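You operate a simulated robot arm through the tools that you are given. There is no shell and no other tool.

Carry out the task below with a simulated robot arm. There is one attempt and no reset: what you move stays moved.

JOB
Clear the crank winder and set its dial to High.
Fine: crank brake on, crank guide back, wound bobbin on tray N30, counter reset to 0.

It is judged by the outcome, as a careful person would: the job done as asked, and still so three seconds after it is handed in. It fails if anything else is knocked over, pushed out of place, dropped, spilled or broken.

ROBOT AND FRAMES
A 6-joint arm with a two-finger parallel gripper, fixed in place. Base frame: the origin is at the foot of the arm, x ahead of it, y to its left, z up; the work surface is at about z = 0. Readings come in m, degrees, newtons and seconds.
With the tool pointing down near the work surface it reaches from about 0.24 to 0.58 m from the base axis. Its first joint turns from -166.0 to 166.0 degrees. Payload 1.5 kg.
The tool frame sits at the grasp point between the pads (the TCP): z along the fingers, y along the line on which they close. The tips reach 0.03 m beyond it. Largest opening 0.08 m; finger width 0.017, thickness 0.012; the body of the gripper, 0.04 by 0.082 m, starts 0.08 m behind the TCP.
Orientation is that of the tool frame in the base frame, as [roll, pitch, yaw] about the fixed x, y, z axes, in that order (R = Rz(yaw) Ry(pitch) Rx(roll)). With the fingers straight down and closing along the base's y, the tool's x points along the base's -x, its y along +y and its z along -z.

CONTROLS
- The arm moves only by the tool jog_arm. Its argument "series" is one flat list of numbers, 6 for each row, row after row: the shift along the tool's x, y, z in cm, then the turn, a rotation vector about the tool's x, y, z in rad. In form: [dx, dy, dz, rx, ry, rz, dx, dy, dz, rx, ry, rz, ...]. A call has 1 to 20 rows; each row is the pose to reach, as a shift and turn from the pose commanded when the call began, along the tool's axes at that moment. "jaw" is the gripper command, from -1 (fully open) to 1 (shut), values between in proportion, set as the call begins (left out, the last holds). Rows are played at 5 a second. More than 0.05 m and 8.6 degrees between two rows, or a gripper value outside its range, and nothing of the call is played. A pose out of reach is approached as far as the arm can. The call stops where the force on the tool passes 40 N (or 10 N more than at its start, if that is more) or the arm is blocked; 0.2 s more then pass. Each finger travels about 0.072 m/s and halts on what it meets, pressing with about 23 N; the grip force reading is that of the motor and also rises with nothing between the fingers. The clock runs only during rows and for 0.2 s after the last one: add rows that repeat a pose to give the fingers time. It gives the time, the measured TCP pose, the force on the tool (base axes), the opening and the grip force at its end, in the units of the frame above (readings bear some noise), with the torque about the TCP (base axes, N m) and any sound that the robot's microphone picked up.
- Cameras (640 x 400 px; columns grow to the right, rows downward): "scene" is fixed at [0.05, 0.6558, 0.5862]; the picture's right is [-0.77, -0.64, 0.00], its down [-0.34, 0.41, -0.85] and it looks along [0.54, -0.65, -0.53] (base axes); focal length 312 px, centre (320, 200). "wrist" rides on the gripper at [0.072, -0.007, -0.122] in the tool frame; the picture's right is [0.09, 1.00, 0.00], its down [-0.84, 0.08, -0.54] and it looks along [-0.54, 0.05, 0.84] (tool axes); focal length 238 px, centre (320, 200). There is no depth. A picture from a camera that has moved, and an enlarged one, comes with that camera's place and axes in the base frame and with its lens. The place of the scene camera against the robot may be out by one fixed shift of up to 0.018 m in any direction.
- snapshot(camera): a new picture of that camera. It takes no simulated time.
- inspect(camera, box): a new picture of the part [left, top, right, bottom] of that camera's present view, enlarged. It takes no simulated time.
- close_job(): hands the job in; it is judged then, once.

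Nothing tells you positions but the pictures and the camera data. Unless the task says otherwise, let go and move clear before handing in.

The tools are called as name(argument=value, ...) on one line, values as JSON. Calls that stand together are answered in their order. jog_arm: Moves the arm, as the interface text tells. Its arguments: {"type":"object","properties":{"series":{"type":"array","items":{"type":"number"}},"jaw":{"type":"number"}},"required":["series"]} The other tools are called the same way: snapshot (camera) takes a picture; inspect (camera, box) takes an enlarged picture of a part of a camera's view; close_job () hands the job in.

At the start:

```text
time: 0.0
tool_pos: [0.3946, 0.1381, 0.3008]
tcp_rot: [179.9, 0.1, -179.9]
wrist_force: [-0.4, 0.5, 0.5]
torque: [0.0, 0.0, 0.01]
gripper_width: 0.0799
grip_force: 0.2
```

scene: 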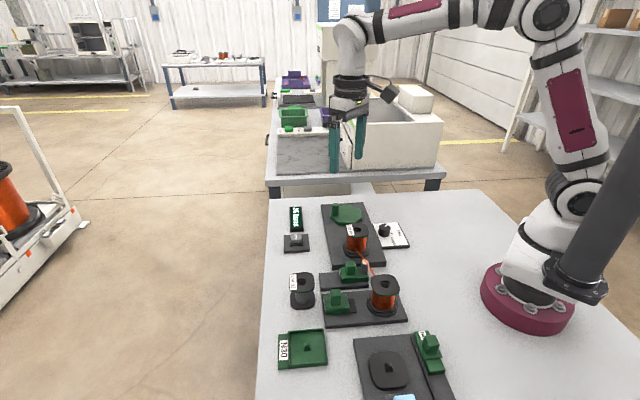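
wrist: 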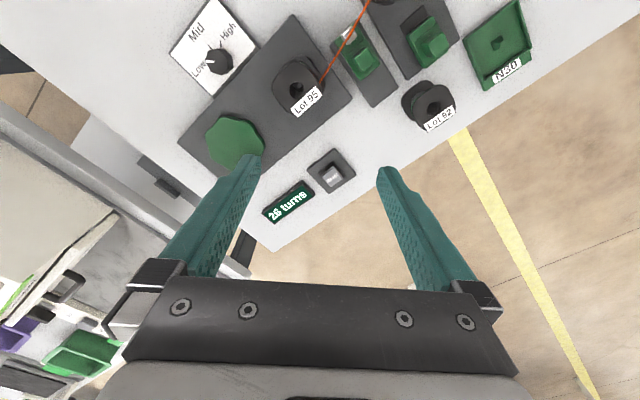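

I see a winder on the table with a wound bobbin (Lot 95), a dial card (Low/Mid/High), a counter showing "28 turns" with a button, a tray N30, and several green sliding/knob parts. I'll look closer before moving.

inspect(camera="scene", box=[260, 190, 420, 290])

inspect(camera="scene", box=[260, 260, 460, 400])

inspect(camera="wrist", box=[150, 0, 390, 150])

inspect(camera="wrist", box=[310, 0, 550, 150])

```text
4.00 times, centred on (340, 240) of scene
camera zoom: at [0.05, 0.6558, 0.5862], right [-0.77, -0.64, 0.0], down [-0.34, 0.41, -0.85], along [0.54, -0.65, -0.53], focal length 1246 px, centre (240, 40)
```

zoom: 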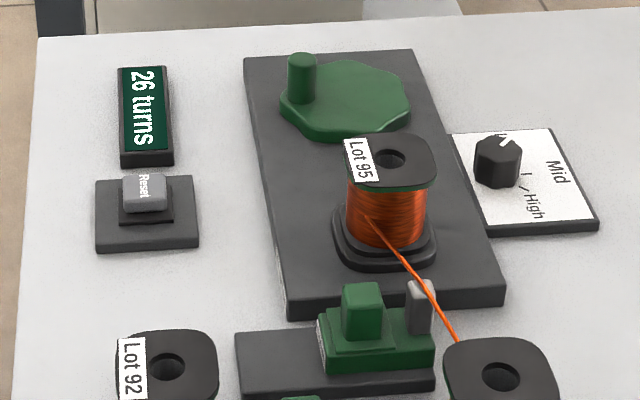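

```text
2.86 times, centred on (360, 330) of scene
camera zoom: at [0.05, 0.6558, 0.5862], right [-0.77, -0.64, 0.0], down [-0.34, 0.41, -0.85], along [0.54, -0.65, -0.53], focal length 890 px, centre (206, -171)
```

zoom: 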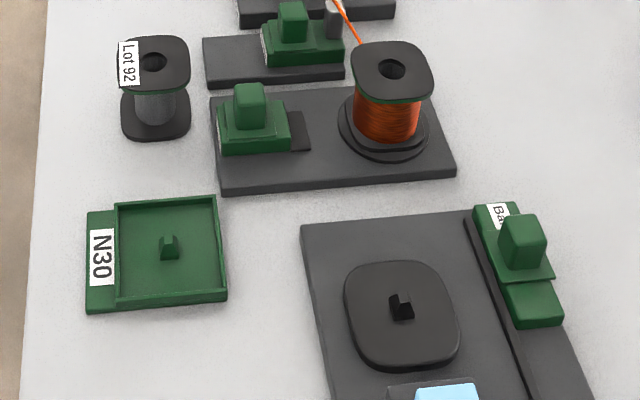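

```text
2.67 times, centred on (270, 75) of wrist
camera zoom: at [0.3227, 0.1305, 0.4216], right [-0.09, 1.0, 0.0], down [0.84, 0.08, 0.54], along [0.54, 0.05, -0.84], focal length 636 px, centre (453, 533)
```

zoom: 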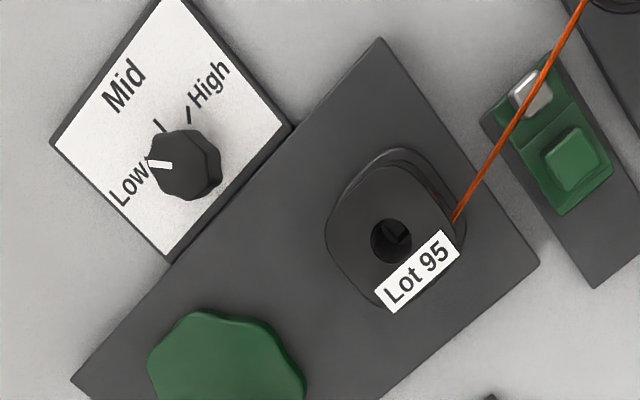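

```text
2.67 times, centred on (430, 75) of wrist
camera zoom: at [0.3227, 0.1305, 0.4216], right [-0.09, 1.0, 0.0], down [0.84, 0.08, 0.54], along [0.54, 0.05, -0.84], focal length 636 px, centre (27, 533)
```

zoom: 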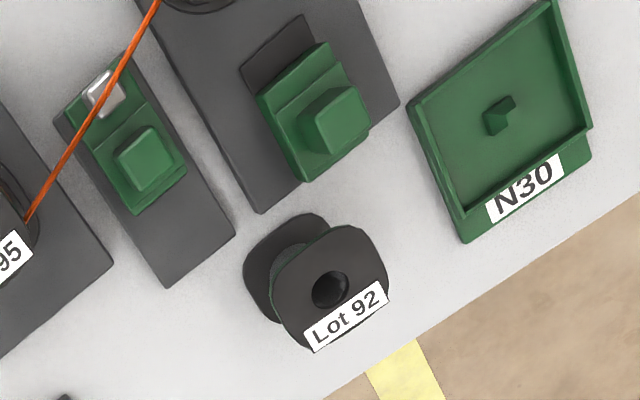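

The crank winder (green crank disc, bobbin Lot 95, dial, counter) is around x 0.35–0.52, y 0–0.2; there is a second winder near (0.16, 0.32) that is not wholly visible. I'll swing up and to the left to see labels and the remaining devices.

jog_arm(series=[2.8, 2.3, -0.7, 0, 0, -0.125, 5.6, 4.6, -1.4, 0, 0, -0.25, 8.4, 6.9, -2.1, 0, 0, -0.375, 11.2, 9.2, -2.8, 0, 0, -0.5, 14, 11.5, -3.5, 0, 0, -0.625, 16.8, 13.8, -4.2, 0, 0, -0.75, 19.5, 16.2, -5, 0, 0, -0.873])

snapshot(camera="wrist")

snapshot(camera="scene")

```text
time: 1.6
tool_pos: [0.1983, 0.2983, 0.3519]
tcp_rot: [179.9, 0.1, -129.8]
wrist_force: [0.2, 0.3, 0.2]
torque: [-0.01, -0.03, -0.01]
gripper_width: 0.0799
grip_force: 0.1
```

```text
taken
camera wrist: at [0.156, 0.2377, 0.4725], right [-0.82, 0.57, 0.0], down [0.48, 0.69, 0.54], along [0.31, 0.45, -0.84], focal length 238 px, centre (320, 200)
```

wrist: 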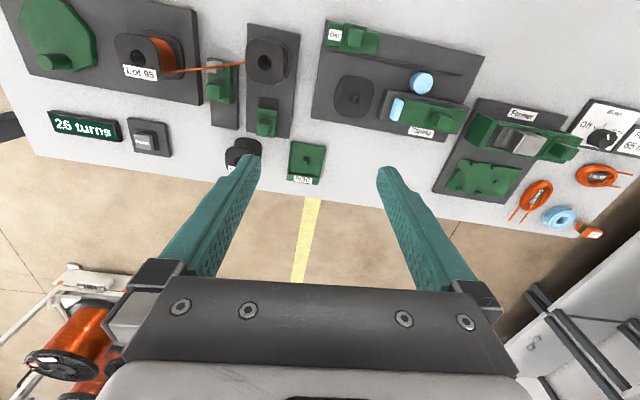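

```text
taken
```

scene: 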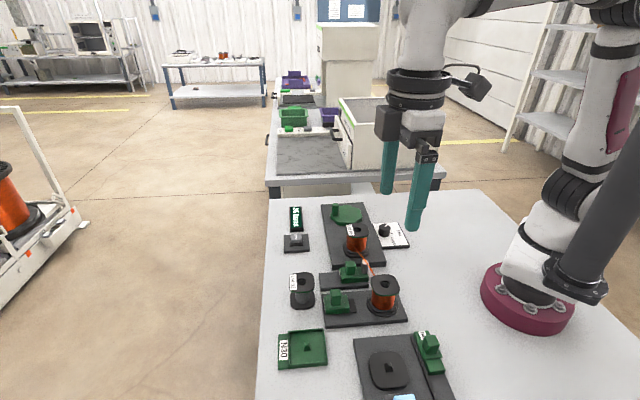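

The other stations on the table look like taping and former stations. I'll enlarge the parts to read labels.

inspect(camera="wrist", box=[190, 10, 350, 110])

inspect(camera="wrist", box=[310, 10, 486, 140])

inspect(camera="wrist", box=[430, 90, 640, 240])

inspect(camera="wrist", box=[190, 90, 350, 190])

inspect(camera="scene", box=[310, 250, 420, 330])

```text
4.00 times, centred on (270, 60) of wrist
camera zoom: at [0.156, 0.2377, 0.4725], right [-0.82, 0.57, 0.0], down [0.48, 0.69, 0.54], along [0.31, 0.45, -0.84], focal length 953 px, centre (520, 760)
```

zoom: 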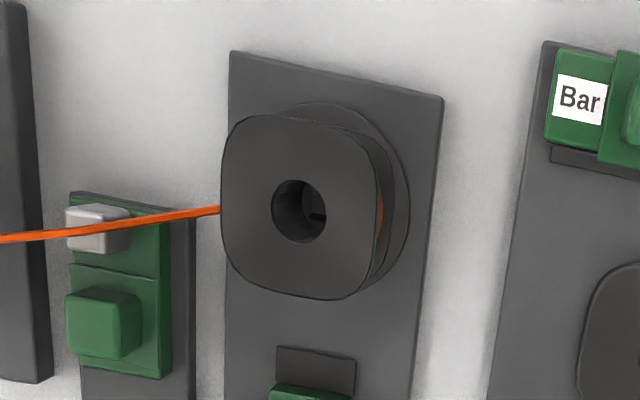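

```text
3.08 times, centred on (398, 75) of wrist
camera zoom: at [0.156, 0.2377, 0.4725], right [-0.82, 0.57, 0.0], down [0.48, 0.69, 0.54], along [0.31, 0.45, -0.84], focal length 733 px, centre (80, 585)
```

zoom: 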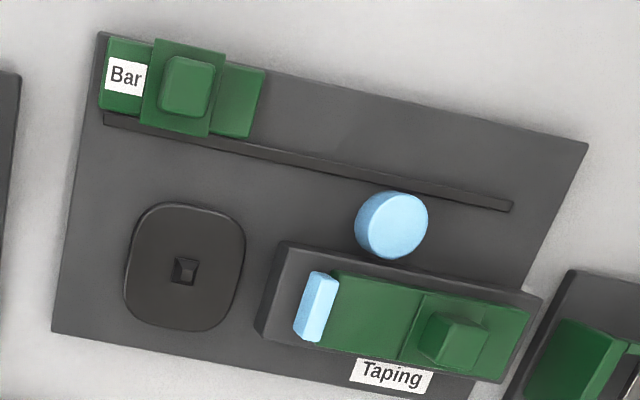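

```text
2.67 times, centred on (535, 165) of wrist
camera zoom: at [0.156, 0.2377, 0.4725], right [-0.82, 0.57, 0.0], down [0.48, 0.69, 0.54], along [0.31, 0.45, -0.84], focal length 636 px, centre (-253, 293)
```

zoom: 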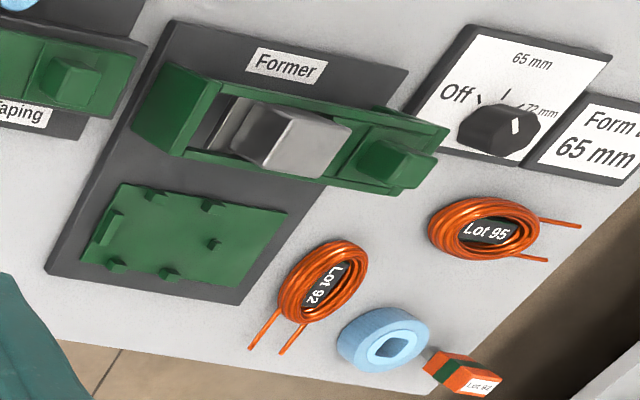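

```text
4.00 times, centred on (270, 140) of wrist
camera zoom: at [0.156, 0.2377, 0.4725], right [-0.82, 0.57, 0.0], down [0.48, 0.69, 0.54], along [0.31, 0.45, -0.84], focal length 953 px, centre (520, 440)
```

zoom: 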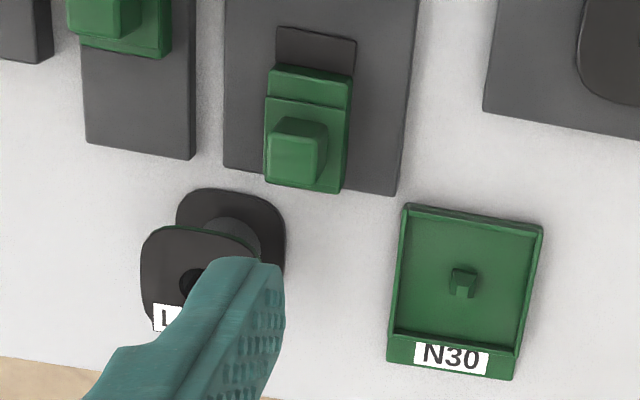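

```text
5.00 times, centred on (365, 290) of scene
camera zoom: at [0.05, 0.6558, 0.5862], right [-0.77, -0.64, 0.0], down [-0.34, 0.41, -0.85], along [0.54, -0.65, -0.53], focal length 1558 px, centre (95, -250)
```

zoom: 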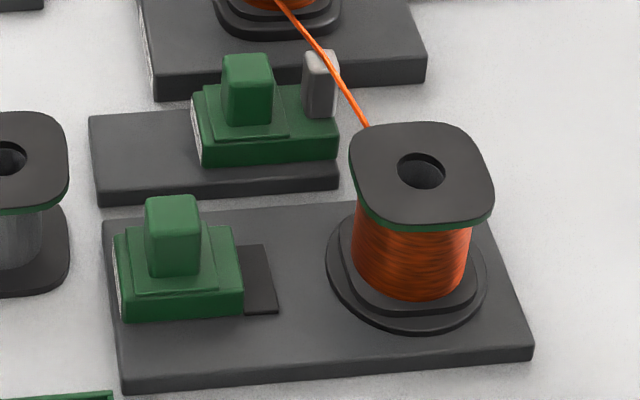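

The table layout is clear: crank winder (left), its guide slide, supply spool with brake slide, and tray N30; taping ("Bar") and former stations are unrelated. I'll come down closer over the winder for accurate positions.

jog_arm(series=[0.55, -3.97, 2.2, 0, 0, 0.03, 1.1, -7.94, 4.4, 0, 0, 0.06, 1.65, -11.9, 6.6, 0, 0, 0.09, 2.2, -15.9, 8.8, 0, 0, 0.12, 2.75, -19.85, 11.0, 0, 0, 0.15, 3.3, -23.8, 13.2, 0, 0, 0.178])

snapshot(camera="wrist")

snapshot(camera="scene")

```text
time: 3.0
tool_pos: [0.3611, 0.1218, 0.2184]
tcp_rot: [179.9, 0.0, -140.0]
wrist_force: [0.5, -1.0, 0.3]
torque: [0.05, 0.0, -0.04]
gripper_width: 0.0801
grip_force: 0.0
```

```text
taken
camera wrist: at [0.3095, 0.07, 0.3388], right [-0.71, 0.71, 0.0], down [0.59, 0.59, 0.54], along [0.38, 0.39, -0.84], focal length 238 px, centre (320, 200)
```

wrist: 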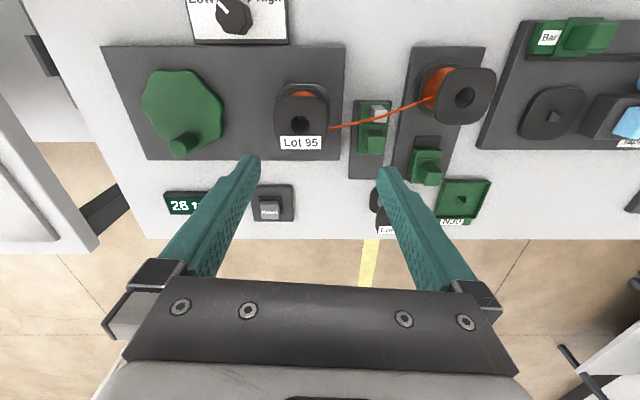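

```text
taken
```

scene: 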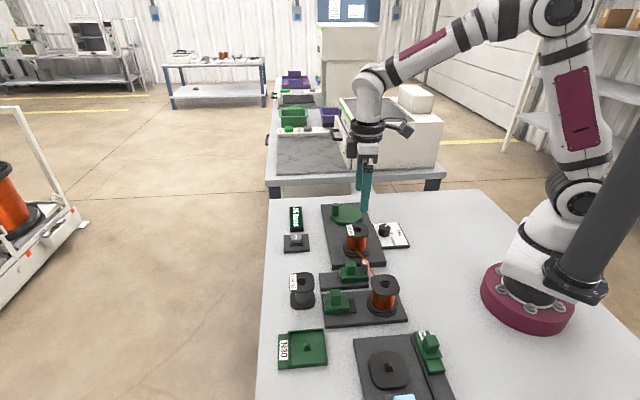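

The plates line up with this view: long axes run along the direction (-0.71, 0.71). I'll enlarge the areas for measurement.

inspect(camera="wrist", box=[100, 0, 356, 160])

inspect(camera="wrist", box=[330, 40, 522, 160])

inspect(camera="wrist", box=[340, 120, 500, 240])

inspect(camera="wrist", box=[140, 150, 340, 275])

```text
2.50 times, centred on (228, 80) of wrist
camera zoom: at [0.3095, 0.07, 0.3388], right [-0.71, 0.71, 0.0], down [0.59, 0.59, 0.54], along [0.38, 0.39, -0.84], focal length 596 px, centre (550, 500)
```

zoom: 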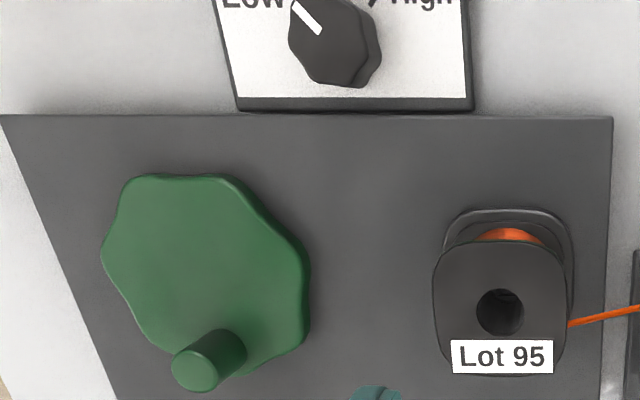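

```text
3.33 times, centred on (426, 100) of wrist
camera zoom: at [0.3095, 0.07, 0.3388], right [-0.71, 0.71, 0.0], down [0.59, 0.59, 0.54], along [0.38, 0.39, -0.84], focal length 794 px, centre (-33, 533)
```

zoom: 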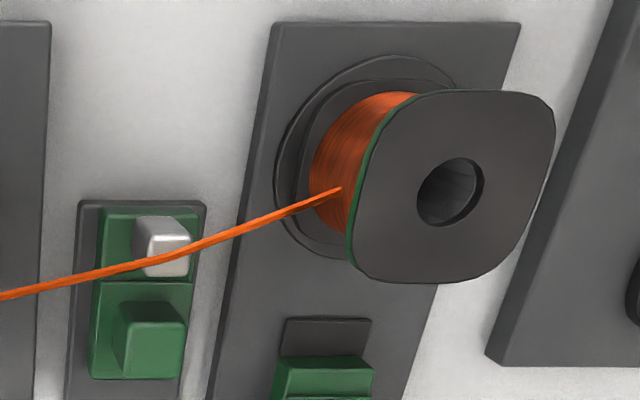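

```text
3.33 times, centred on (420, 180) of wrist
camera zoom: at [0.3095, 0.07, 0.3388], right [-0.71, 0.71, 0.0], down [0.59, 0.59, 0.54], along [0.38, 0.39, -0.84], focal length 794 px, centre (-13, 267)
```

zoom: 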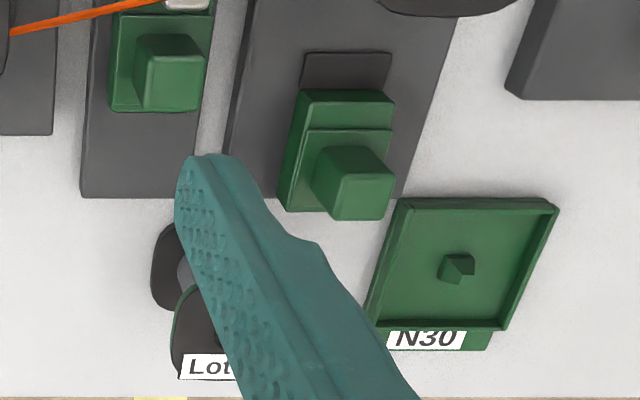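

```text
3.20 times, centred on (240, 212) of wrist
camera zoom: at [0.3095, 0.07, 0.3388], right [-0.71, 0.71, 0.0], down [0.59, 0.59, 0.54], along [0.38, 0.39, -0.84], focal length 763 px, centre (576, 160)
```

zoom: 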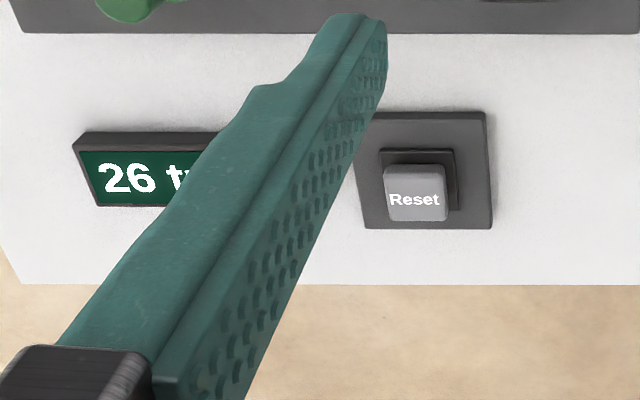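

The bobbin axis appears to be at about (0.374, 0.105) with top flange at z≈0.083, tray peg at about (0.297, 0.384). The slides carry labels on their outward faces, so I'll swing the camera around to look back at them.

jog_arm(series=[-0.8, 1.23, 0, 0, 0, -0.14, -1.6, 2.46, 0, 0, 0, -0.28, -2.4, 3.7, 0, 0, 0, -0.42, -3.2, 4.93, 0, 0, 0, -0.56, -4.0, 6.17, 0, 0, 0, -0.7, -4.8, 7.4, 0, 0, 0, -0.84, -5.6, 8.63, 0, 0, 0, -0.98, -6.4, 9.87, 0, 0, 0, -1.12, -7.2, 11.1, 0, 0, 0, -1.26, -8.0, 12.3, 0, 0, 0, -1.4, -8.8, 13.6, 0, 0, 0, -1.54, -9.6, 14.8, 0, 0, 0, -1.68])

snapshot(camera="wrist")

```text
time: 5.6
tool_pos: [0.3417, 0.2958, 0.2209]
tcp_rot: [-179.9, 0.0, -43.8]
wrist_force: [-0.5, -0.3, -0.4]
torque: [0.01, 0.01, -0.06]
gripper_width: 0.0801
grip_force: 0.0
```

```text
taken
camera wrist: at [0.3964, 0.2513, 0.3407], right [-0.62, -0.78, 0.0], down [-0.66, 0.52, 0.54], along [-0.42, 0.34, -0.84], focal length 238 px, centre (320, 200)
```

wrist: 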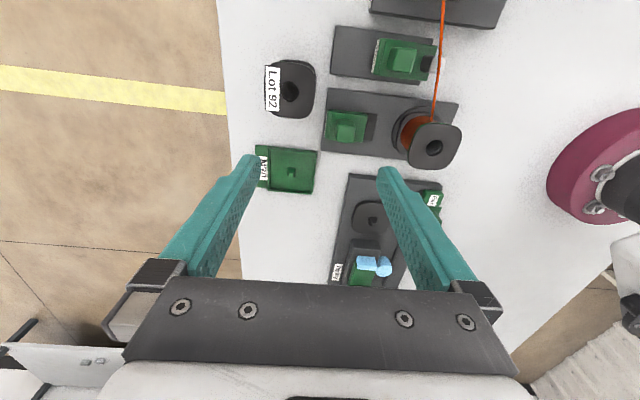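

The rotation works; I'll continue round to look straight at the outward faces and come down a little.

jog_arm(series=[0, 0, 0, 0, 0, -0.1325, 0, 0, 0, 0, 0, -0.265, 0, 0, 0, 0, 0, -0.3975, 0, 0, 0, 0, 0, -0.53, 0, 0, 0, 0, 0, -0.6625, 0, 0, 0, 0, 0, -0.795, 0, 0, 1, 0, 0, -0.9275, 0, 0, 2, 0, 0, -1.06, 0, 0, 3, 0, 0, -1.1925, 0, 0, 4, 0, 0, -1.325, 0, 0, 5, 0, 0, -1.457])

snapshot(camera="wrist")

```text
time: 8.0
tool_pos: [0.2638, 0.3193, 0.1273]
tcp_rot: [176.8, -2.9, 36.1]
wrist_force: [-0.7, -0.1, -0.4]
torque: [-0.04, -0.01, -0.01]
gripper_width: 0.08
grip_force: 0.0
out of reach, approached as far as the arm can: row 8, 9, 10, 11
```

```text
taken
camera wrist: at [0.3067, 0.368, 0.2489], right [0.66, -0.75, 0.06], down [-0.67, -0.55, 0.5], along [-0.34, -0.37, -0.86], focal length 238 px, centre (320, 200)
```

wrist: 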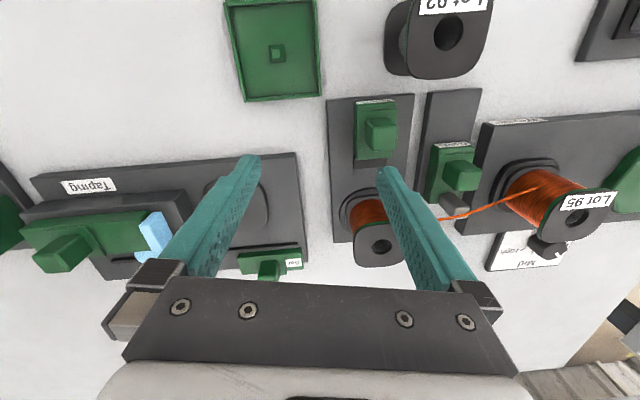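

The arm hit a joint limit and drifted a bit, but remained clear, and the labels are now visible. I'll enlarge them.

inspect(camera="wrist", box=[320, 80, 500, 200])

inspect(camera="wrist", box=[340, 90, 420, 140])

inspect(camera="wrist", box=[420, 100, 580, 200])

inspect(camera="wrist", box=[460, 180, 640, 300])

snapshot(camera="scene")

```text
3.33 times, centred on (410, 140) of wrist
camera zoom: at [0.3067, 0.368, 0.2489], right [0.66, -0.75, 0.06], down [-0.67, -0.55, 0.5], along [-0.34, -0.37, -0.86], focal length 794 px, centre (20, 400)
```

zoom: 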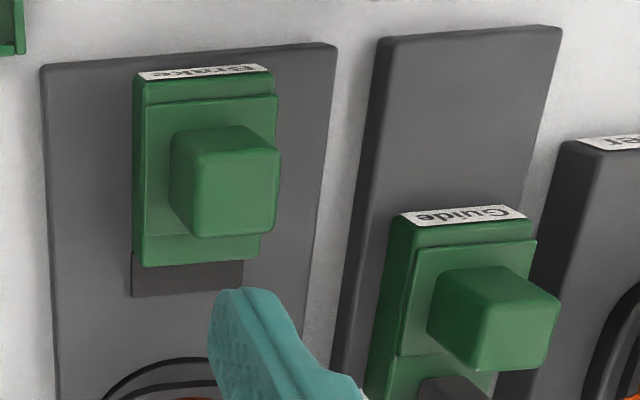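

```text
8.00 times, centred on (380, 115) of wrist
camera zoom: at [0.3067, 0.368, 0.2489], right [0.66, -0.75, 0.06], down [-0.67, -0.55, 0.5], along [-0.34, -0.37, -0.86], focal length 1907 px, centre (-160, 880)
```

zoom: 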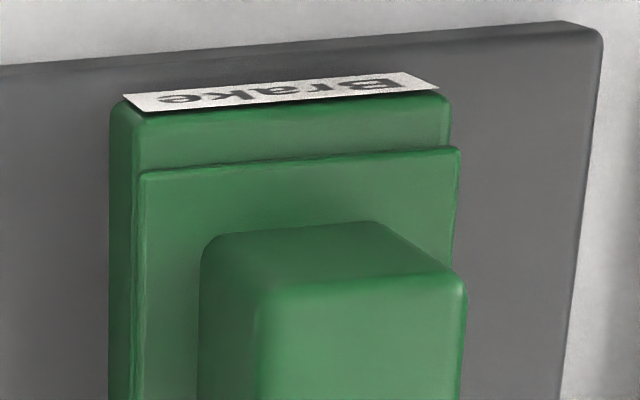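

```text
4.00 times, centred on (500, 150) of wrist
camera zoom: at [0.3067, 0.368, 0.2489], right [0.66, -0.75, 0.06], down [-0.67, -0.55, 0.5], along [-0.34, -0.37, -0.86], focal length 953 px, centre (-400, 400)
```

zoom: 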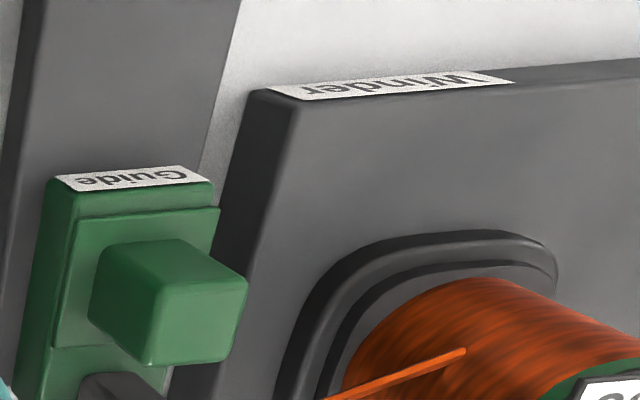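

```text
3.33 times, centred on (550, 240) of wrist
camera zoom: at [0.3067, 0.368, 0.2489], right [0.66, -0.75, 0.06], down [-0.67, -0.55, 0.5], along [-0.34, -0.37, -0.86], focal length 794 px, centre (-447, 67)
```

zoom: 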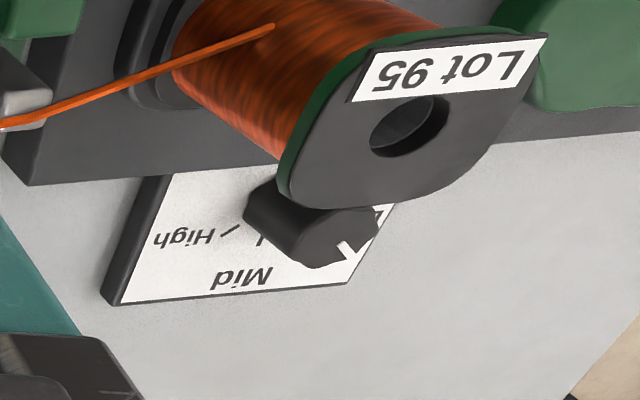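

```text
taken
```

scene: 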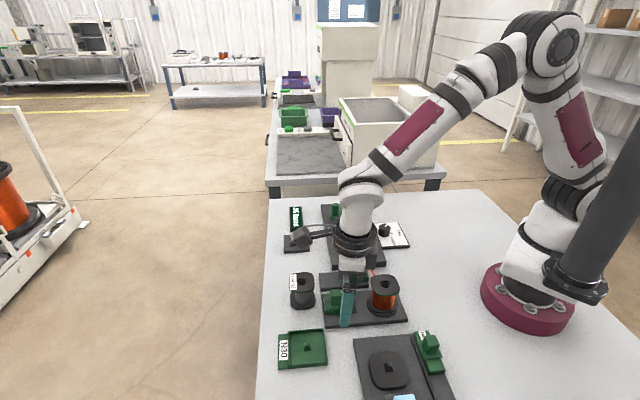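

The labels read "Brake", "Guide" and "Winder": brake goes toward the supply spool for on, guide goes back away from the wire. I'll rotate back the way I came, going up.

jog_arm(series=[0, 0, -2, 0, 0, 0.13, 0, 0, -4, 0, 0, 0.26, 0, 0, -5, 0, 0, 0.39, 0, 0, -5, 0, 0, 0.52, 0, 0, -5, 0, 0, 0.65, 0, 0, -5, 0, 0, 0.78, 0, 0, -5, 0, 0, 0.91, 0, 0, -5, 0, 0, 1.04, 0, 0, -5, 0, 0, 1.17, 0, 0, -5, 0, 0, 1.3, 0, 0, -5, 0, 0, 1.43])

```text
time: 10.4
tool_pos: [0.2596, 0.3169, 0.1763]
tcp_rot: [-177.6, -3.5, -46.4]
wrist_force: [-0.2, 0.1, 0.1]
torque: [0.02, -0.01, 0.01]
gripper_width: 0.0799
grip_force: 0.1
```

The pose now carries a small tilt from that limit; I'll level the tool first.

jog_arm(series=[0, 0, -2, -0.0418, -0.061, 0, 0, 0, -4, -0.0418, -0.061, 0])

```text
time: 11.0
tool_pos: [0.2562, 0.3168, 0.2163]
tcp_rot: [-180.0, 0.0, -46.0]
wrist_force: [0.1, -0.6, 0.2]
torque: [0.01, 0.0, 0.03]
gripper_width: 0.08
grip_force: 0.1
```

Level again. Now I'll rotate the tool to yaw -135° (aligned with the table layout) and hover over the brake/guide region for measuring.

jog_arm(series=[0.675, 0.31, 0, 0, 0, 0.1412, 1.35, 0.62, 0, 0, 0, 0.2824, 2.02, 0.93, 0, 0, 0, 0.4236, 2.7, 1.24, 0, 0, 0, 0.5648, 3.37, 1.55, 0, 0, 0, 0.706, 4.05, 1.86, 0, 0, 0, 0.8472, 4.72, 2.17, 0, 0, 0, 0.9884, 5.4, 2.48, 0, 0, 0, 1.1296, 6.07, 2.79, 0, 0, 0, 1.2708, 6.75, 3.1, 0, 0, 0, 1.412, 7.42, 3.41, 0, 0, 0, 1.5533])

snapshot(camera="wrist")

inspect(camera="wrist", box=[240, 40, 400, 140])

inspect(camera="wrist", box=[220, 100, 420, 225])

```text
time: 13.4
tool_pos: [0.2836, 0.2401, 0.2146]
tcp_rot: [-180.0, -0.1, -135.2]
wrist_force: [-0.4, 1.2, 0.2]
torque: [0.02, -0.02, 0.02]
gripper_width: 0.0801
grip_force: 0.0
```

```text
taken
camera wrist: at [0.2357, 0.1847, 0.3358], right [-0.77, 0.64, 0.0], down [0.54, 0.64, 0.54], along [0.35, 0.42, -0.84], focal length 238 px, centre (320, 200)
```

wrist: 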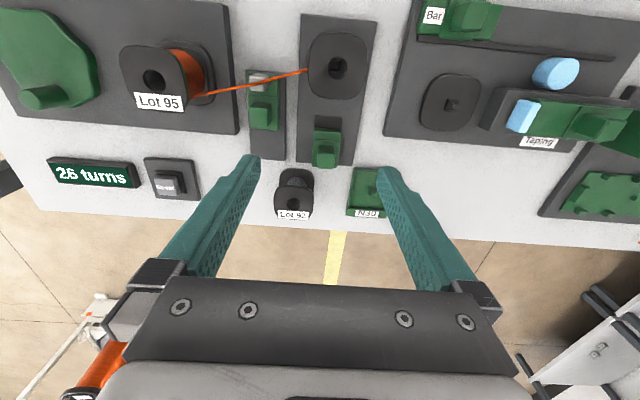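

```text
4.00 times, centred on (320, 90) of wrist
camera zoom: at [0.2357, 0.1847, 0.3358], right [-0.77, 0.64, 0.0], down [0.54, 0.64, 0.54], along [0.35, 0.42, -0.84], focal length 953 px, centre (320, 640)
```

zoom: 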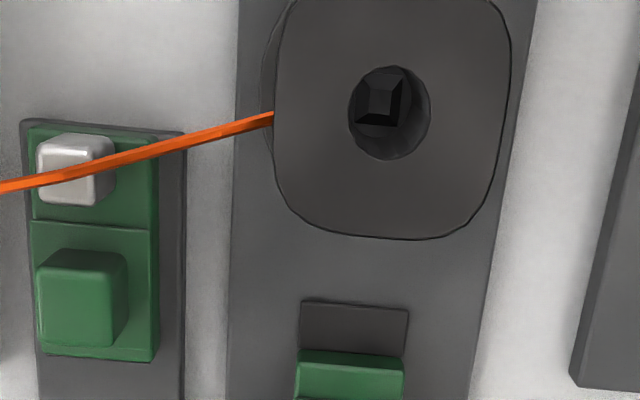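

```text
3.20 times, centred on (320, 162) of wrist
camera zoom: at [0.2357, 0.1847, 0.3358], right [-0.77, 0.64, 0.0], down [0.54, 0.64, 0.54], along [0.35, 0.42, -0.84], focal length 763 px, centre (320, 320)
```

zoom: 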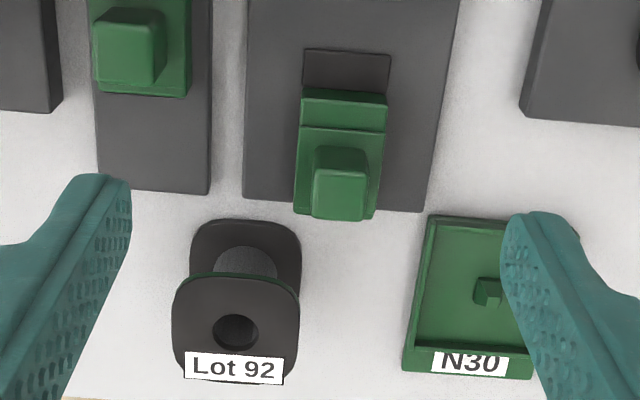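

Triangulating two views: brake knob top centre is at about (0.308, 0.283, z 0.056), guide knob at about (0.332, 0.193, z 0.054). First the brake: hover just above its knob with the jaws part-open and check alignment.

jog_arm(series=[-1.6, 0.43, 2, 0, 0, 0, -3.2, 0.86, 4, 0, 0, 0, -4.77, 1.28, 6, 0, 0, -0.003, -4.77, 1.28, 8, 0, 0, -0.003, -4.77, 1.28, 9.4, 0, 0, -0.003], jaw=-0.2)

snapshot(camera="wrist")

inspect(camera="wrist", box=[240, 100, 400, 200])

```text
time: 14.6
tool_pos: [0.3086, 0.2829, 0.1224]
tcp_rot: [180.0, 0.0, -134.9]
wrist_force: [-0.6, -0.8, -0.5]
torque: [0.0, 0.0, 0.0]
gripper_width: 0.048
grip_force: 0.1
```

```text
taken
camera wrist: at [0.2608, 0.2271, 0.2423], right [-0.77, 0.64, 0.0], down [0.54, 0.65, 0.54], along [0.35, 0.42, -0.84], focal length 238 px, centre (320, 200)
```

wrist: 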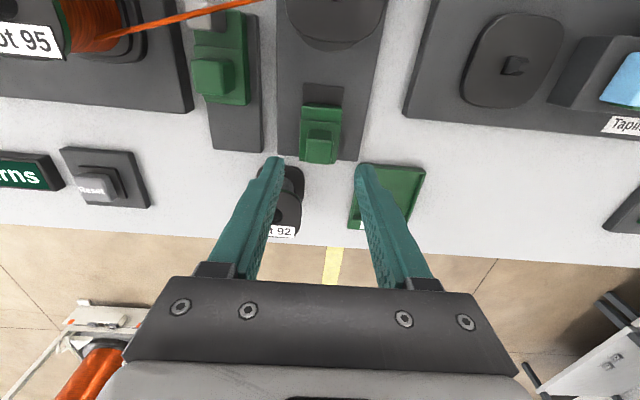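

```text
4.00 times, centred on (320, 150) of wrist
camera zoom: at [0.2608, 0.2271, 0.2423], right [-0.77, 0.64, 0.0], down [0.54, 0.65, 0.54], along [0.35, 0.42, -0.84], focal length 953 px, centre (320, 400)
```

zoom: 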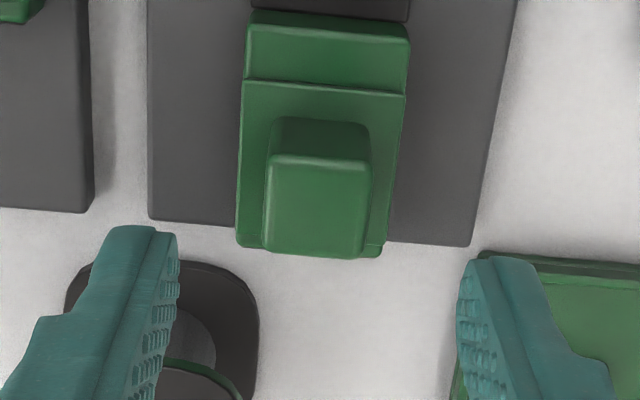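

Alignment over the brake knob is good. I'll descend so the tips stay above the slide body, then close on the knob.

jog_arm(series=[0, 0, 2, 0, 0, 0, 0, 0, 4, 0, 0, 0, 0, 0, 5.5, 0, 0, 0])

jog_arm(series=[0, 0, 0, 0, 0, 0, 0, 0, 0, 0, 0, 0, 0, 0, 0, 0, 0, 0], jaw=1)

snapshot(camera="wrist")

```text
time: 15.4
tool_pos: [0.3091, 0.2826, 0.0661]
tcp_rot: [-180.0, 0.0, -134.9]
wrist_force: [0.1, -0.6, -0.4]
torque: [0.0, 0.01, 0.01]
gripper_width: 0.048
grip_force: 0.0
```

```text
time: 16.2
tool_pos: [0.3091, 0.2832, 0.0657]
tcp_rot: [180.0, 0.0, -134.9]
wrist_force: [2.2, -1.2, -7.0]
torque: [0.28, -0.27, -0.23]
gripper_width: 0.022
grip_force: 35.5
```

```text
taken
camera wrist: at [0.2613, 0.2268, 0.1868], right [-0.77, 0.64, 0.0], down [0.54, 0.65, 0.54], along [0.35, 0.42, -0.84], focal length 238 px, centre (320, 200)
```

wrist: 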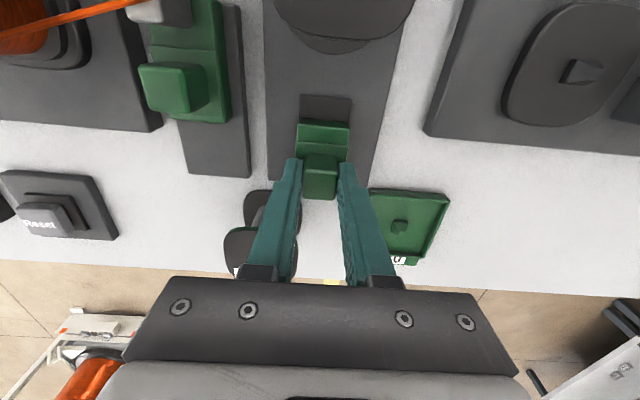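

The knob is gripped (22 mm). Now I slide the brake toward the supply spool (tool +x) in small steps, watching the force.

jog_arm(series=[0.3, 0, 0, 0, 0, 0, 0.6, 0, 0, 0, 0, 0, 0.9, 0, 0, 0, 0, 0, 1.2, 0, 0, 0, 0, 0])

inspect(camera="wrist", box=[240, 60, 400, 210])

inspect(camera="scene", box=[310, 250, 420, 330])

```text
time: 17.2
tool_pos: [0.3, 0.2741, 0.0663]
tcp_rot: [-180.0, 0.0, -134.9]
wrist_force: [3.5, -0.2, -8.5]
torque: [-0.77, 0.69, 0.03]
gripper_width: 0.0218
grip_force: 34.9
```

```text
2.67 times, centred on (320, 135) of wrist
camera zoom: at [0.2526, 0.218, 0.1868], right [-0.77, 0.64, 0.0], down [0.54, 0.65, 0.54], along [0.35, 0.42, -0.84], focal length 636 px, centre (320, 373)
```

zoom: 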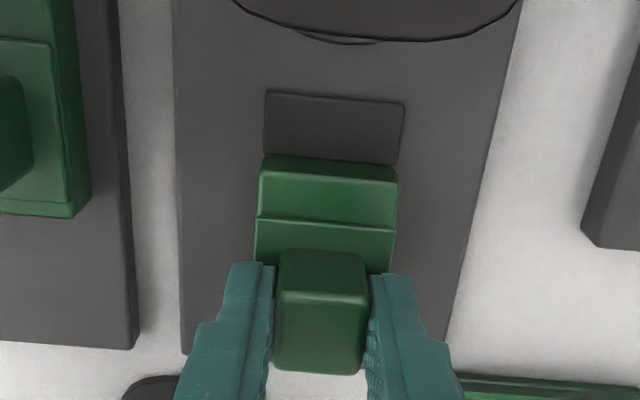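

```text
5.00 times, centred on (365, 290) of scene
camera zoom: at [0.05, 0.6558, 0.5862], right [-0.77, -0.64, 0.0], down [-0.34, 0.41, -0.85], along [0.54, -0.65, -0.53], focal length 1558 px, centre (95, -250)
```

zoom: 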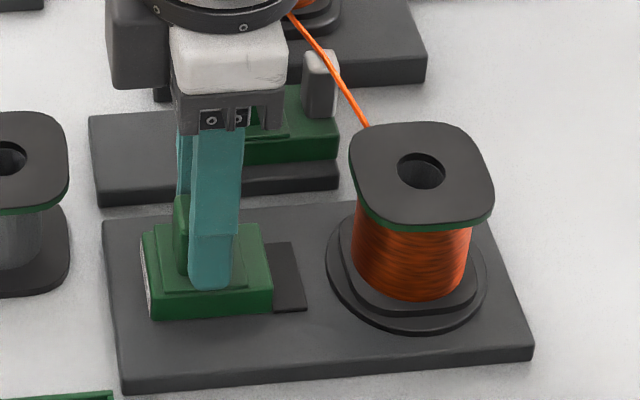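

The dark patch is the brake shoe moving with the slide. I'll keep sliding until it meets the spool's ring.

jog_arm(series=[0.3, 0, 0, 0, 0, 0, 0.6, 0, 0, 0, 0, 0, 0.9, 0, 0, 0, 0, 0, 1.2, 0, 0, 0, 0, 0])

inspect(camera="wrist", box=[240, 60, 400, 210])

inspect(camera="scene", box=[310, 250, 420, 330])

```text
time: 18.2
tool_pos: [0.2919, 0.2661, 0.0651]
tcp_rot: [-180.0, -0.1, -134.9]
wrist_force: [4.1, 3.4, -34.4]
torque: [-0.16, 0.18, 0.01]
gripper_width: 0.022
grip_force: 34.6
```

```text
2.67 times, centred on (320, 135) of wrist
camera zoom: at [0.2446, 0.21, 0.1871], right [-0.77, 0.64, 0.0], down [0.54, 0.65, 0.54], along [0.34, 0.42, -0.84], focal length 636 px, centre (320, 373)
```

zoom: 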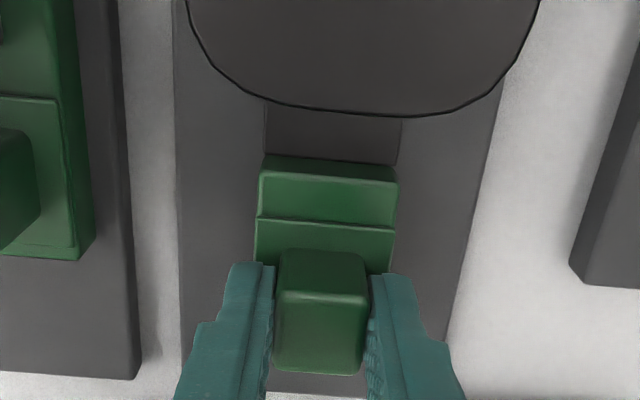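

```text
5.00 times, centred on (365, 290) of scene
camera zoom: at [0.05, 0.6558, 0.5862], right [-0.77, -0.64, 0.0], down [-0.34, 0.41, -0.85], along [0.54, -0.65, -0.53], focal length 1558 px, centre (95, -250)
```

zoom: 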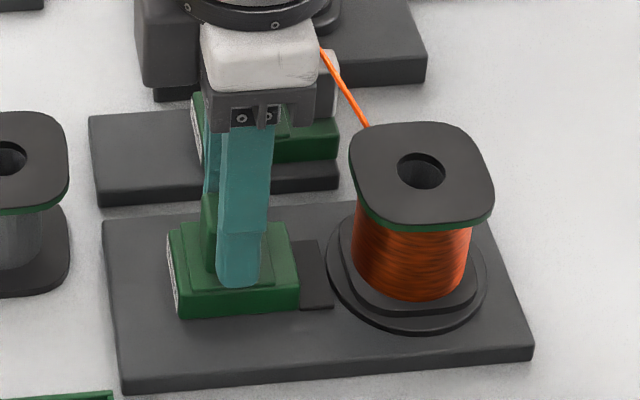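

The brake shoe now appears to be touching the ring. I'll hold a moment and read the settled force.

jog_arm(series=[0, 0, 0, 0, 0, 0, 0, 0, 0, 0, 0, 0])

inspect(camera="scene", box=[340, 270, 400, 315])

```text
time: 18.8
tool_pos: [0.2914, 0.2668, 0.0658]
tcp_rot: [180.0, -0.2, -134.9]
wrist_force: [0.6, -1.1, -38.1]
torque: [-0.01, 0.01, -0.06]
gripper_width: 0.0217
grip_force: 35.1
```

```text
8.89 times, centred on (370, 292) of scene
camera zoom: at [0.05, 0.6558, 0.5862], right [-0.77, -0.64, 0.0], down [-0.34, 0.41, -0.85], along [0.54, -0.65, -0.53], focal length 2770 px, centre (-124, -622)
```

zoom: 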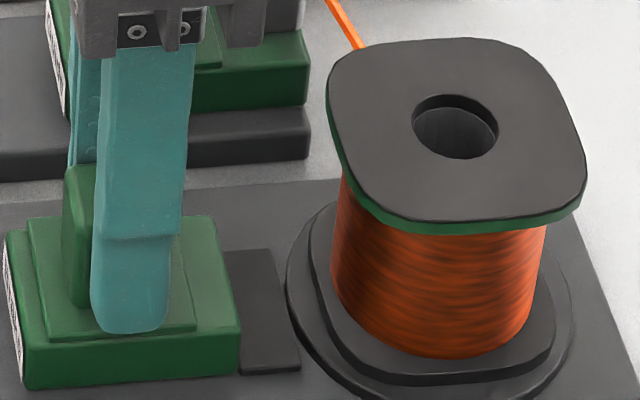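

The lateral force is nil but a vertical pull has built up; I'll relieve it by easing down slightly while testing for the end stop with small further motion.

jog_arm(series=[0, 0, 0.1, 0, 0, 0, 0.2, 0, 0.1, 0, 0, 0, 0.4, 0, 0.1, 0, 0, 0])

inspect(camera="scene", box=[340, 270, 400, 315])

```text
time: 19.6
tool_pos: [0.2919, 0.2658, 0.0672]
tcp_rot: [-179.8, 0.6, -134.7]
wrist_force: [29.6, 21.1, -11.2]
torque: [1.01, 0.0, -0.51]
gripper_width: 0.022
grip_force: 34.9
```

```text
8.89 times, centred on (370, 292) of scene
camera zoom: at [0.05, 0.6558, 0.5862], right [-0.77, -0.64, 0.0], down [-0.34, 0.41, -0.85], along [0.54, -0.65, -0.53], focal length 2770 px, centre (-124, -622)
```

zoom: 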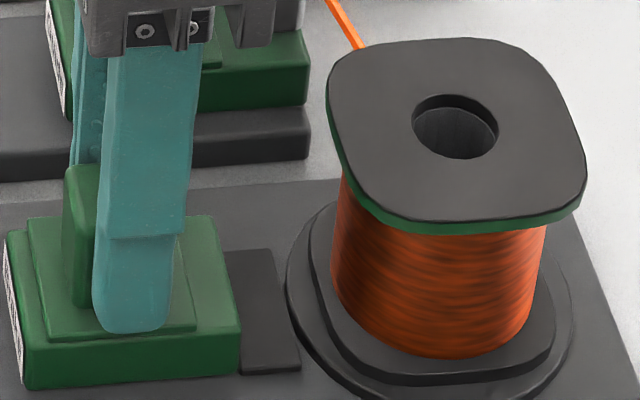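

The slide is firmly at its stop — brake on. I'll relax the push, then open and lift.

jog_arm(series=[-0.15, 0, 0, 0, 0, 0, -0.3, 0, 0, 0, 0, 0])

jog_arm(series=[0, 0, 0, 0, 0, 0, 0, 0, 0, 0, 0, 0], jaw=-0.2)

jog_arm(series=[0, 0, -1.5, 0, 0, 0, 0, 0, -3.5, 0, 0, 0, 0, 0, -6, 0, 0, 0])

snapshot(camera="wrist")

inspect(camera="scene", box=[310, 250, 420, 330])

```text
time: 20.2
tool_pos: [0.2915, 0.2664, 0.0656]
tcp_rot: [-179.9, 0.1, -134.9]
wrist_force: [18.3, -7.4, 33.8]
torque: [0.19, -0.56, -0.1]
gripper_width: 0.0221
grip_force: 34.9
```

```text
time: 20.8
tool_pos: [0.2909, 0.2658, 0.0652]
tcp_rot: [-179.9, -0.1, -134.9]
wrist_force: [0.3, 0.4, -0.9]
torque: [0.01, 0.0, -0.01]
gripper_width: 0.0481
grip_force: 0.0
```

```text
time: 21.6
tool_pos: [0.2903, 0.2661, 0.1248]
tcp_rot: [180.0, 0.0, -134.9]
wrist_force: [0.3, -0.4, -0.7]
torque: [0.04, 0.03, 0.02]
gripper_width: 0.0482
grip_force: 0.1
```

```text
taken
camera wrist: at [0.2429, 0.2096, 0.2451], right [-0.77, 0.64, 0.0], down [0.54, 0.65, 0.54], along [0.35, 0.42, -0.84], focal length 238 px, centre (320, 200)
```

wrist: 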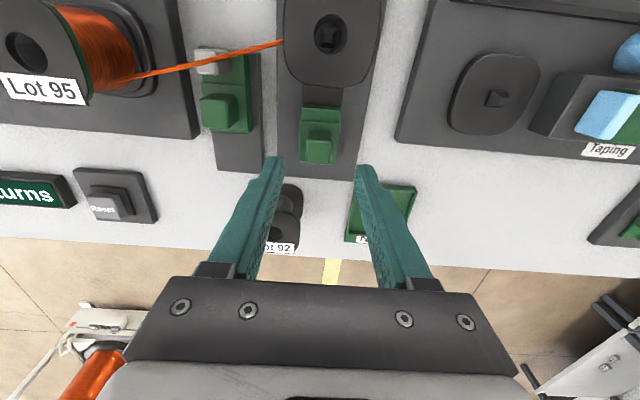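

```text
5.00 times, centred on (365, 290) of scene
camera zoom: at [0.05, 0.6558, 0.5862], right [-0.77, -0.64, 0.0], down [-0.34, 0.41, -0.85], along [0.54, -0.65, -0.53], focal length 1558 px, centre (95, -250)
```

zoom: 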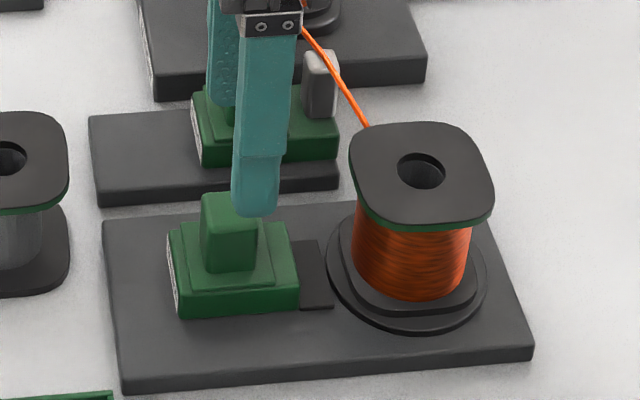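

Brake is on and stays. Next I move over the guide knob at the same height.

jog_arm(series=[0.75, -2.7, 0, 0, 0, 0, 1.5, -5.4, 0, 0, 0, 0, 2.27, -8.17, 0, 0, 0, 0])

inspect(camera="wrist", box=[220, 80, 420, 205])

```text
time: 22.4
tool_pos: [0.332, 0.191, 0.1243]
tcp_rot: [180.0, 0.0, -135.0]
wrist_force: [-0.4, -0.2, -0.4]
torque: [-0.03, -0.01, -0.01]
gripper_width: 0.0481
grip_force: 0.0
```

```text
3.20 times, centred on (320, 142) of wrist
camera zoom: at [0.2844, 0.1347, 0.2456], right [-0.77, 0.64, 0.0], down [0.54, 0.65, 0.54], along [0.35, 0.42, -0.84], focal length 763 px, centre (320, 384)
```

zoom: 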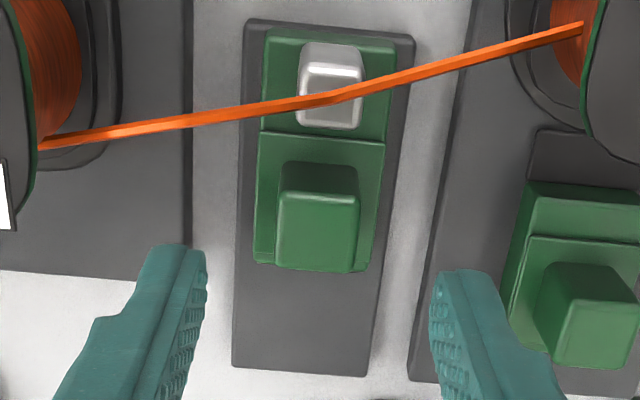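

Aligned over the guide knob (about 2 mm correction). I'll descend and grip it.

jog_arm(series=[-0.15, 0, 2, 0, 0, 0, -0.15, 0, 4, 0, 0, 0, -0.15, 0, 5.65, 0, 0, 0])

jog_arm(series=[0, 0, 0, 0, 0, 0, 0, 0, 0, 0, 0, 0, 0, 0, 0, 0, 0, 0], jaw=1)

inspect(camera="wrist", box=[220, 80, 420, 205])

```text
time: 23.2
tool_pos: [0.3306, 0.195, 0.0688]
tcp_rot: [-180.0, 0.0, -134.9]
wrist_force: [-0.4, -0.7, 0.9]
torque: [-0.01, 0.04, -0.02]
gripper_width: 0.048
grip_force: 0.1
```

```text
time: 23.9
tool_pos: [0.3349, 0.1917, 0.0679]
tcp_rot: [-179.8, 0.1, -135.0]
wrist_force: [7.9, -6.4, -5.0]
torque: [0.23, 0.14, -0.12]
gripper_width: 0.0218
grip_force: 23.4
stopped in row 3: the force on the tool passed its limit at 46 N (the readings are from after the stop); the commanded pose is now the measured one
```

```text
3.20 times, centred on (320, 142) of wrist
camera zoom: at [0.2861, 0.1362, 0.1885], right [-0.77, 0.64, 0.0], down [0.53, 0.65, 0.54], along [0.35, 0.42, -0.84], focal length 763 px, centre (320, 384)
```

zoom: 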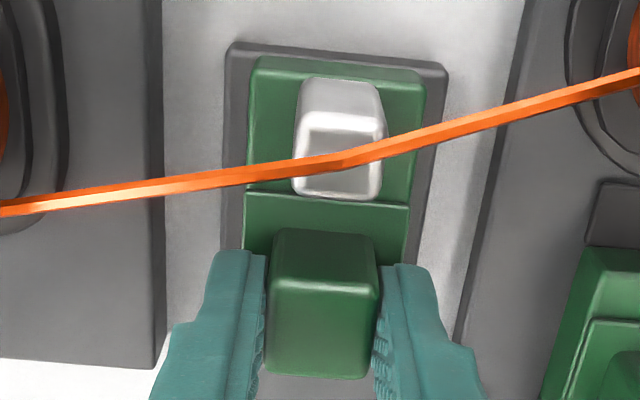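

The guide knob is gripped and the arm settled on it. Now I slide it back (outward, tool -x) in small steps.

jog_arm(series=[-0.3, 0, 0, 0, 0, 0, -0.6, 0, 0, 0, 0, 0, -1.0, 0, 0, 0, 0, 0, -1.4, 0, 0, 0, 0, 0])

inspect(camera="wrist", box=[220, 60, 420, 205])

inspect(camera="scene", box=[310, 230, 420, 310])

```text
time: 24.9
tool_pos: [0.3437, 0.2024, 0.0676]
tcp_rot: [-179.7, 0.1, -134.8]
wrist_force: [21.6, -23.4, -4.1]
torque: [0.43, -0.54, -0.35]
gripper_width: 0.0217
grip_force: 35.2
```

```text
2.76 times, centred on (320, 132) of wrist
camera zoom: at [0.2961, 0.1464, 0.1884], right [-0.77, 0.64, -0.01], down [0.53, 0.65, 0.54], along [0.35, 0.42, -0.84], focal length 658 px, centre (320, 386)
```

zoom: 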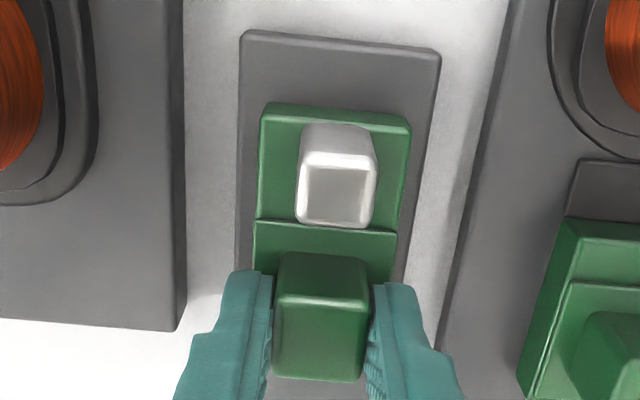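

```text
5.00 times, centred on (365, 270) of scene
camera zoom: at [0.05, 0.6558, 0.5862], right [-0.77, -0.64, 0.0], down [-0.34, 0.41, -0.85], along [0.54, -0.65, -0.53], focal length 1558 px, centre (95, -150)
```

zoom: 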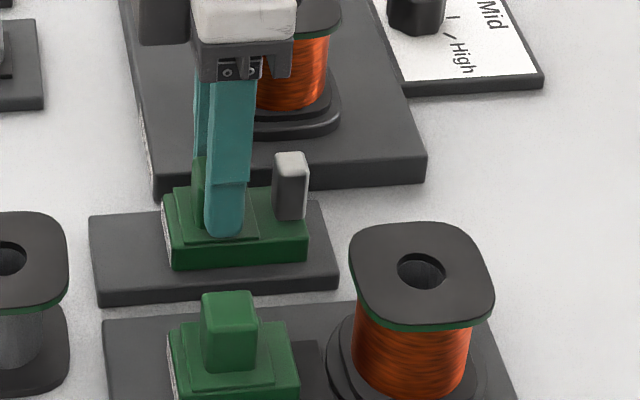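

The wire released as the guide moved back. There's a sideways load, so I'll ease the tool sideways slightly and continue sliding back to the stop.

jog_arm(series=[0, -0.15, 0, 0, 0, 0, -0.4, -0.15, 0, 0, 0, 0, -0.8, -0.15, 0, 0, 0, 0, -1.2, -0.15, 0, 0, 0, 0])

inspect(camera="scene", box=[310, 230, 420, 310])

```text
time: 25.9
tool_pos: [0.3514, 0.2113, 0.0681]
tcp_rot: [-179.8, 0.1, -134.9]
wrist_force: [0.9, -3.9, 14.4]
torque: [-0.28, 0.82, -0.14]
gripper_width: 0.0218
grip_force: 35.0
```

```text
5.00 times, centred on (365, 270) of scene
camera zoom: at [0.05, 0.6558, 0.5862], right [-0.77, -0.64, 0.0], down [-0.34, 0.41, -0.85], along [0.54, -0.65, -0.53], focal length 1558 px, centre (95, -150)
```

zoom: 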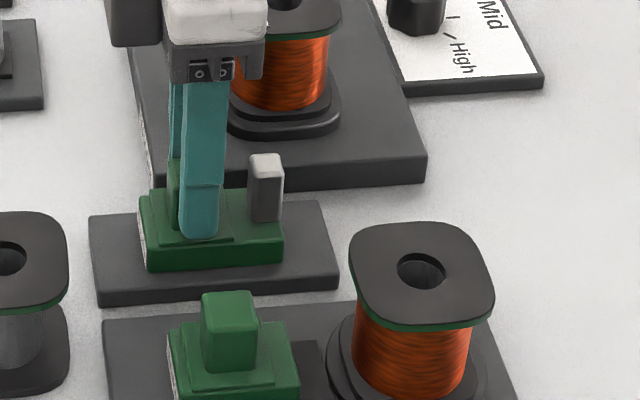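

jog_arm(series=[-0.4, 0, 0, 0, 0, 0, -0.8, 0, 0, 0, 0, 0, -1.2, 0, 0, 0, 0, 0, -1.6, 0, 0, 0, 0, 0])

inspect(camera="scene", box=[310, 230, 420, 310])

```text
time: 26.9
tool_pos: [0.3627, 0.221, 0.0666]
tcp_rot: [-179.9, 0.1, -134.8]
wrist_force: [-12.6, 10.7, 1.1]
torque: [0.93, 0.0, -0.26]
gripper_width: 0.0218
grip_force: 35.2
```

```text
5.00 times, centred on (365, 270) of scene
camera zoom: at [0.05, 0.6558, 0.5862], right [-0.77, -0.64, 0.0], down [-0.34, 0.41, -0.85], along [0.54, -0.65, -0.53], focal length 1558 px, centre (95, -150)
```

zoom: 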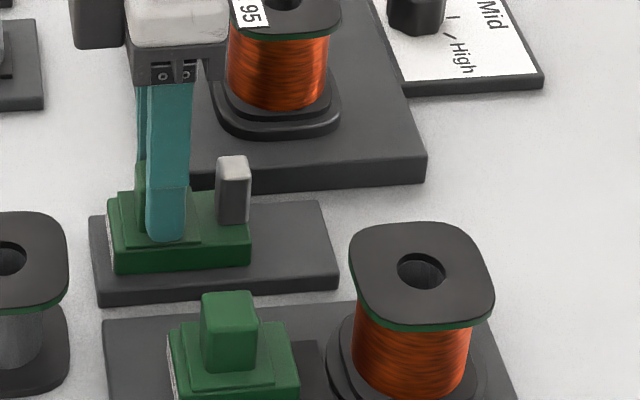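

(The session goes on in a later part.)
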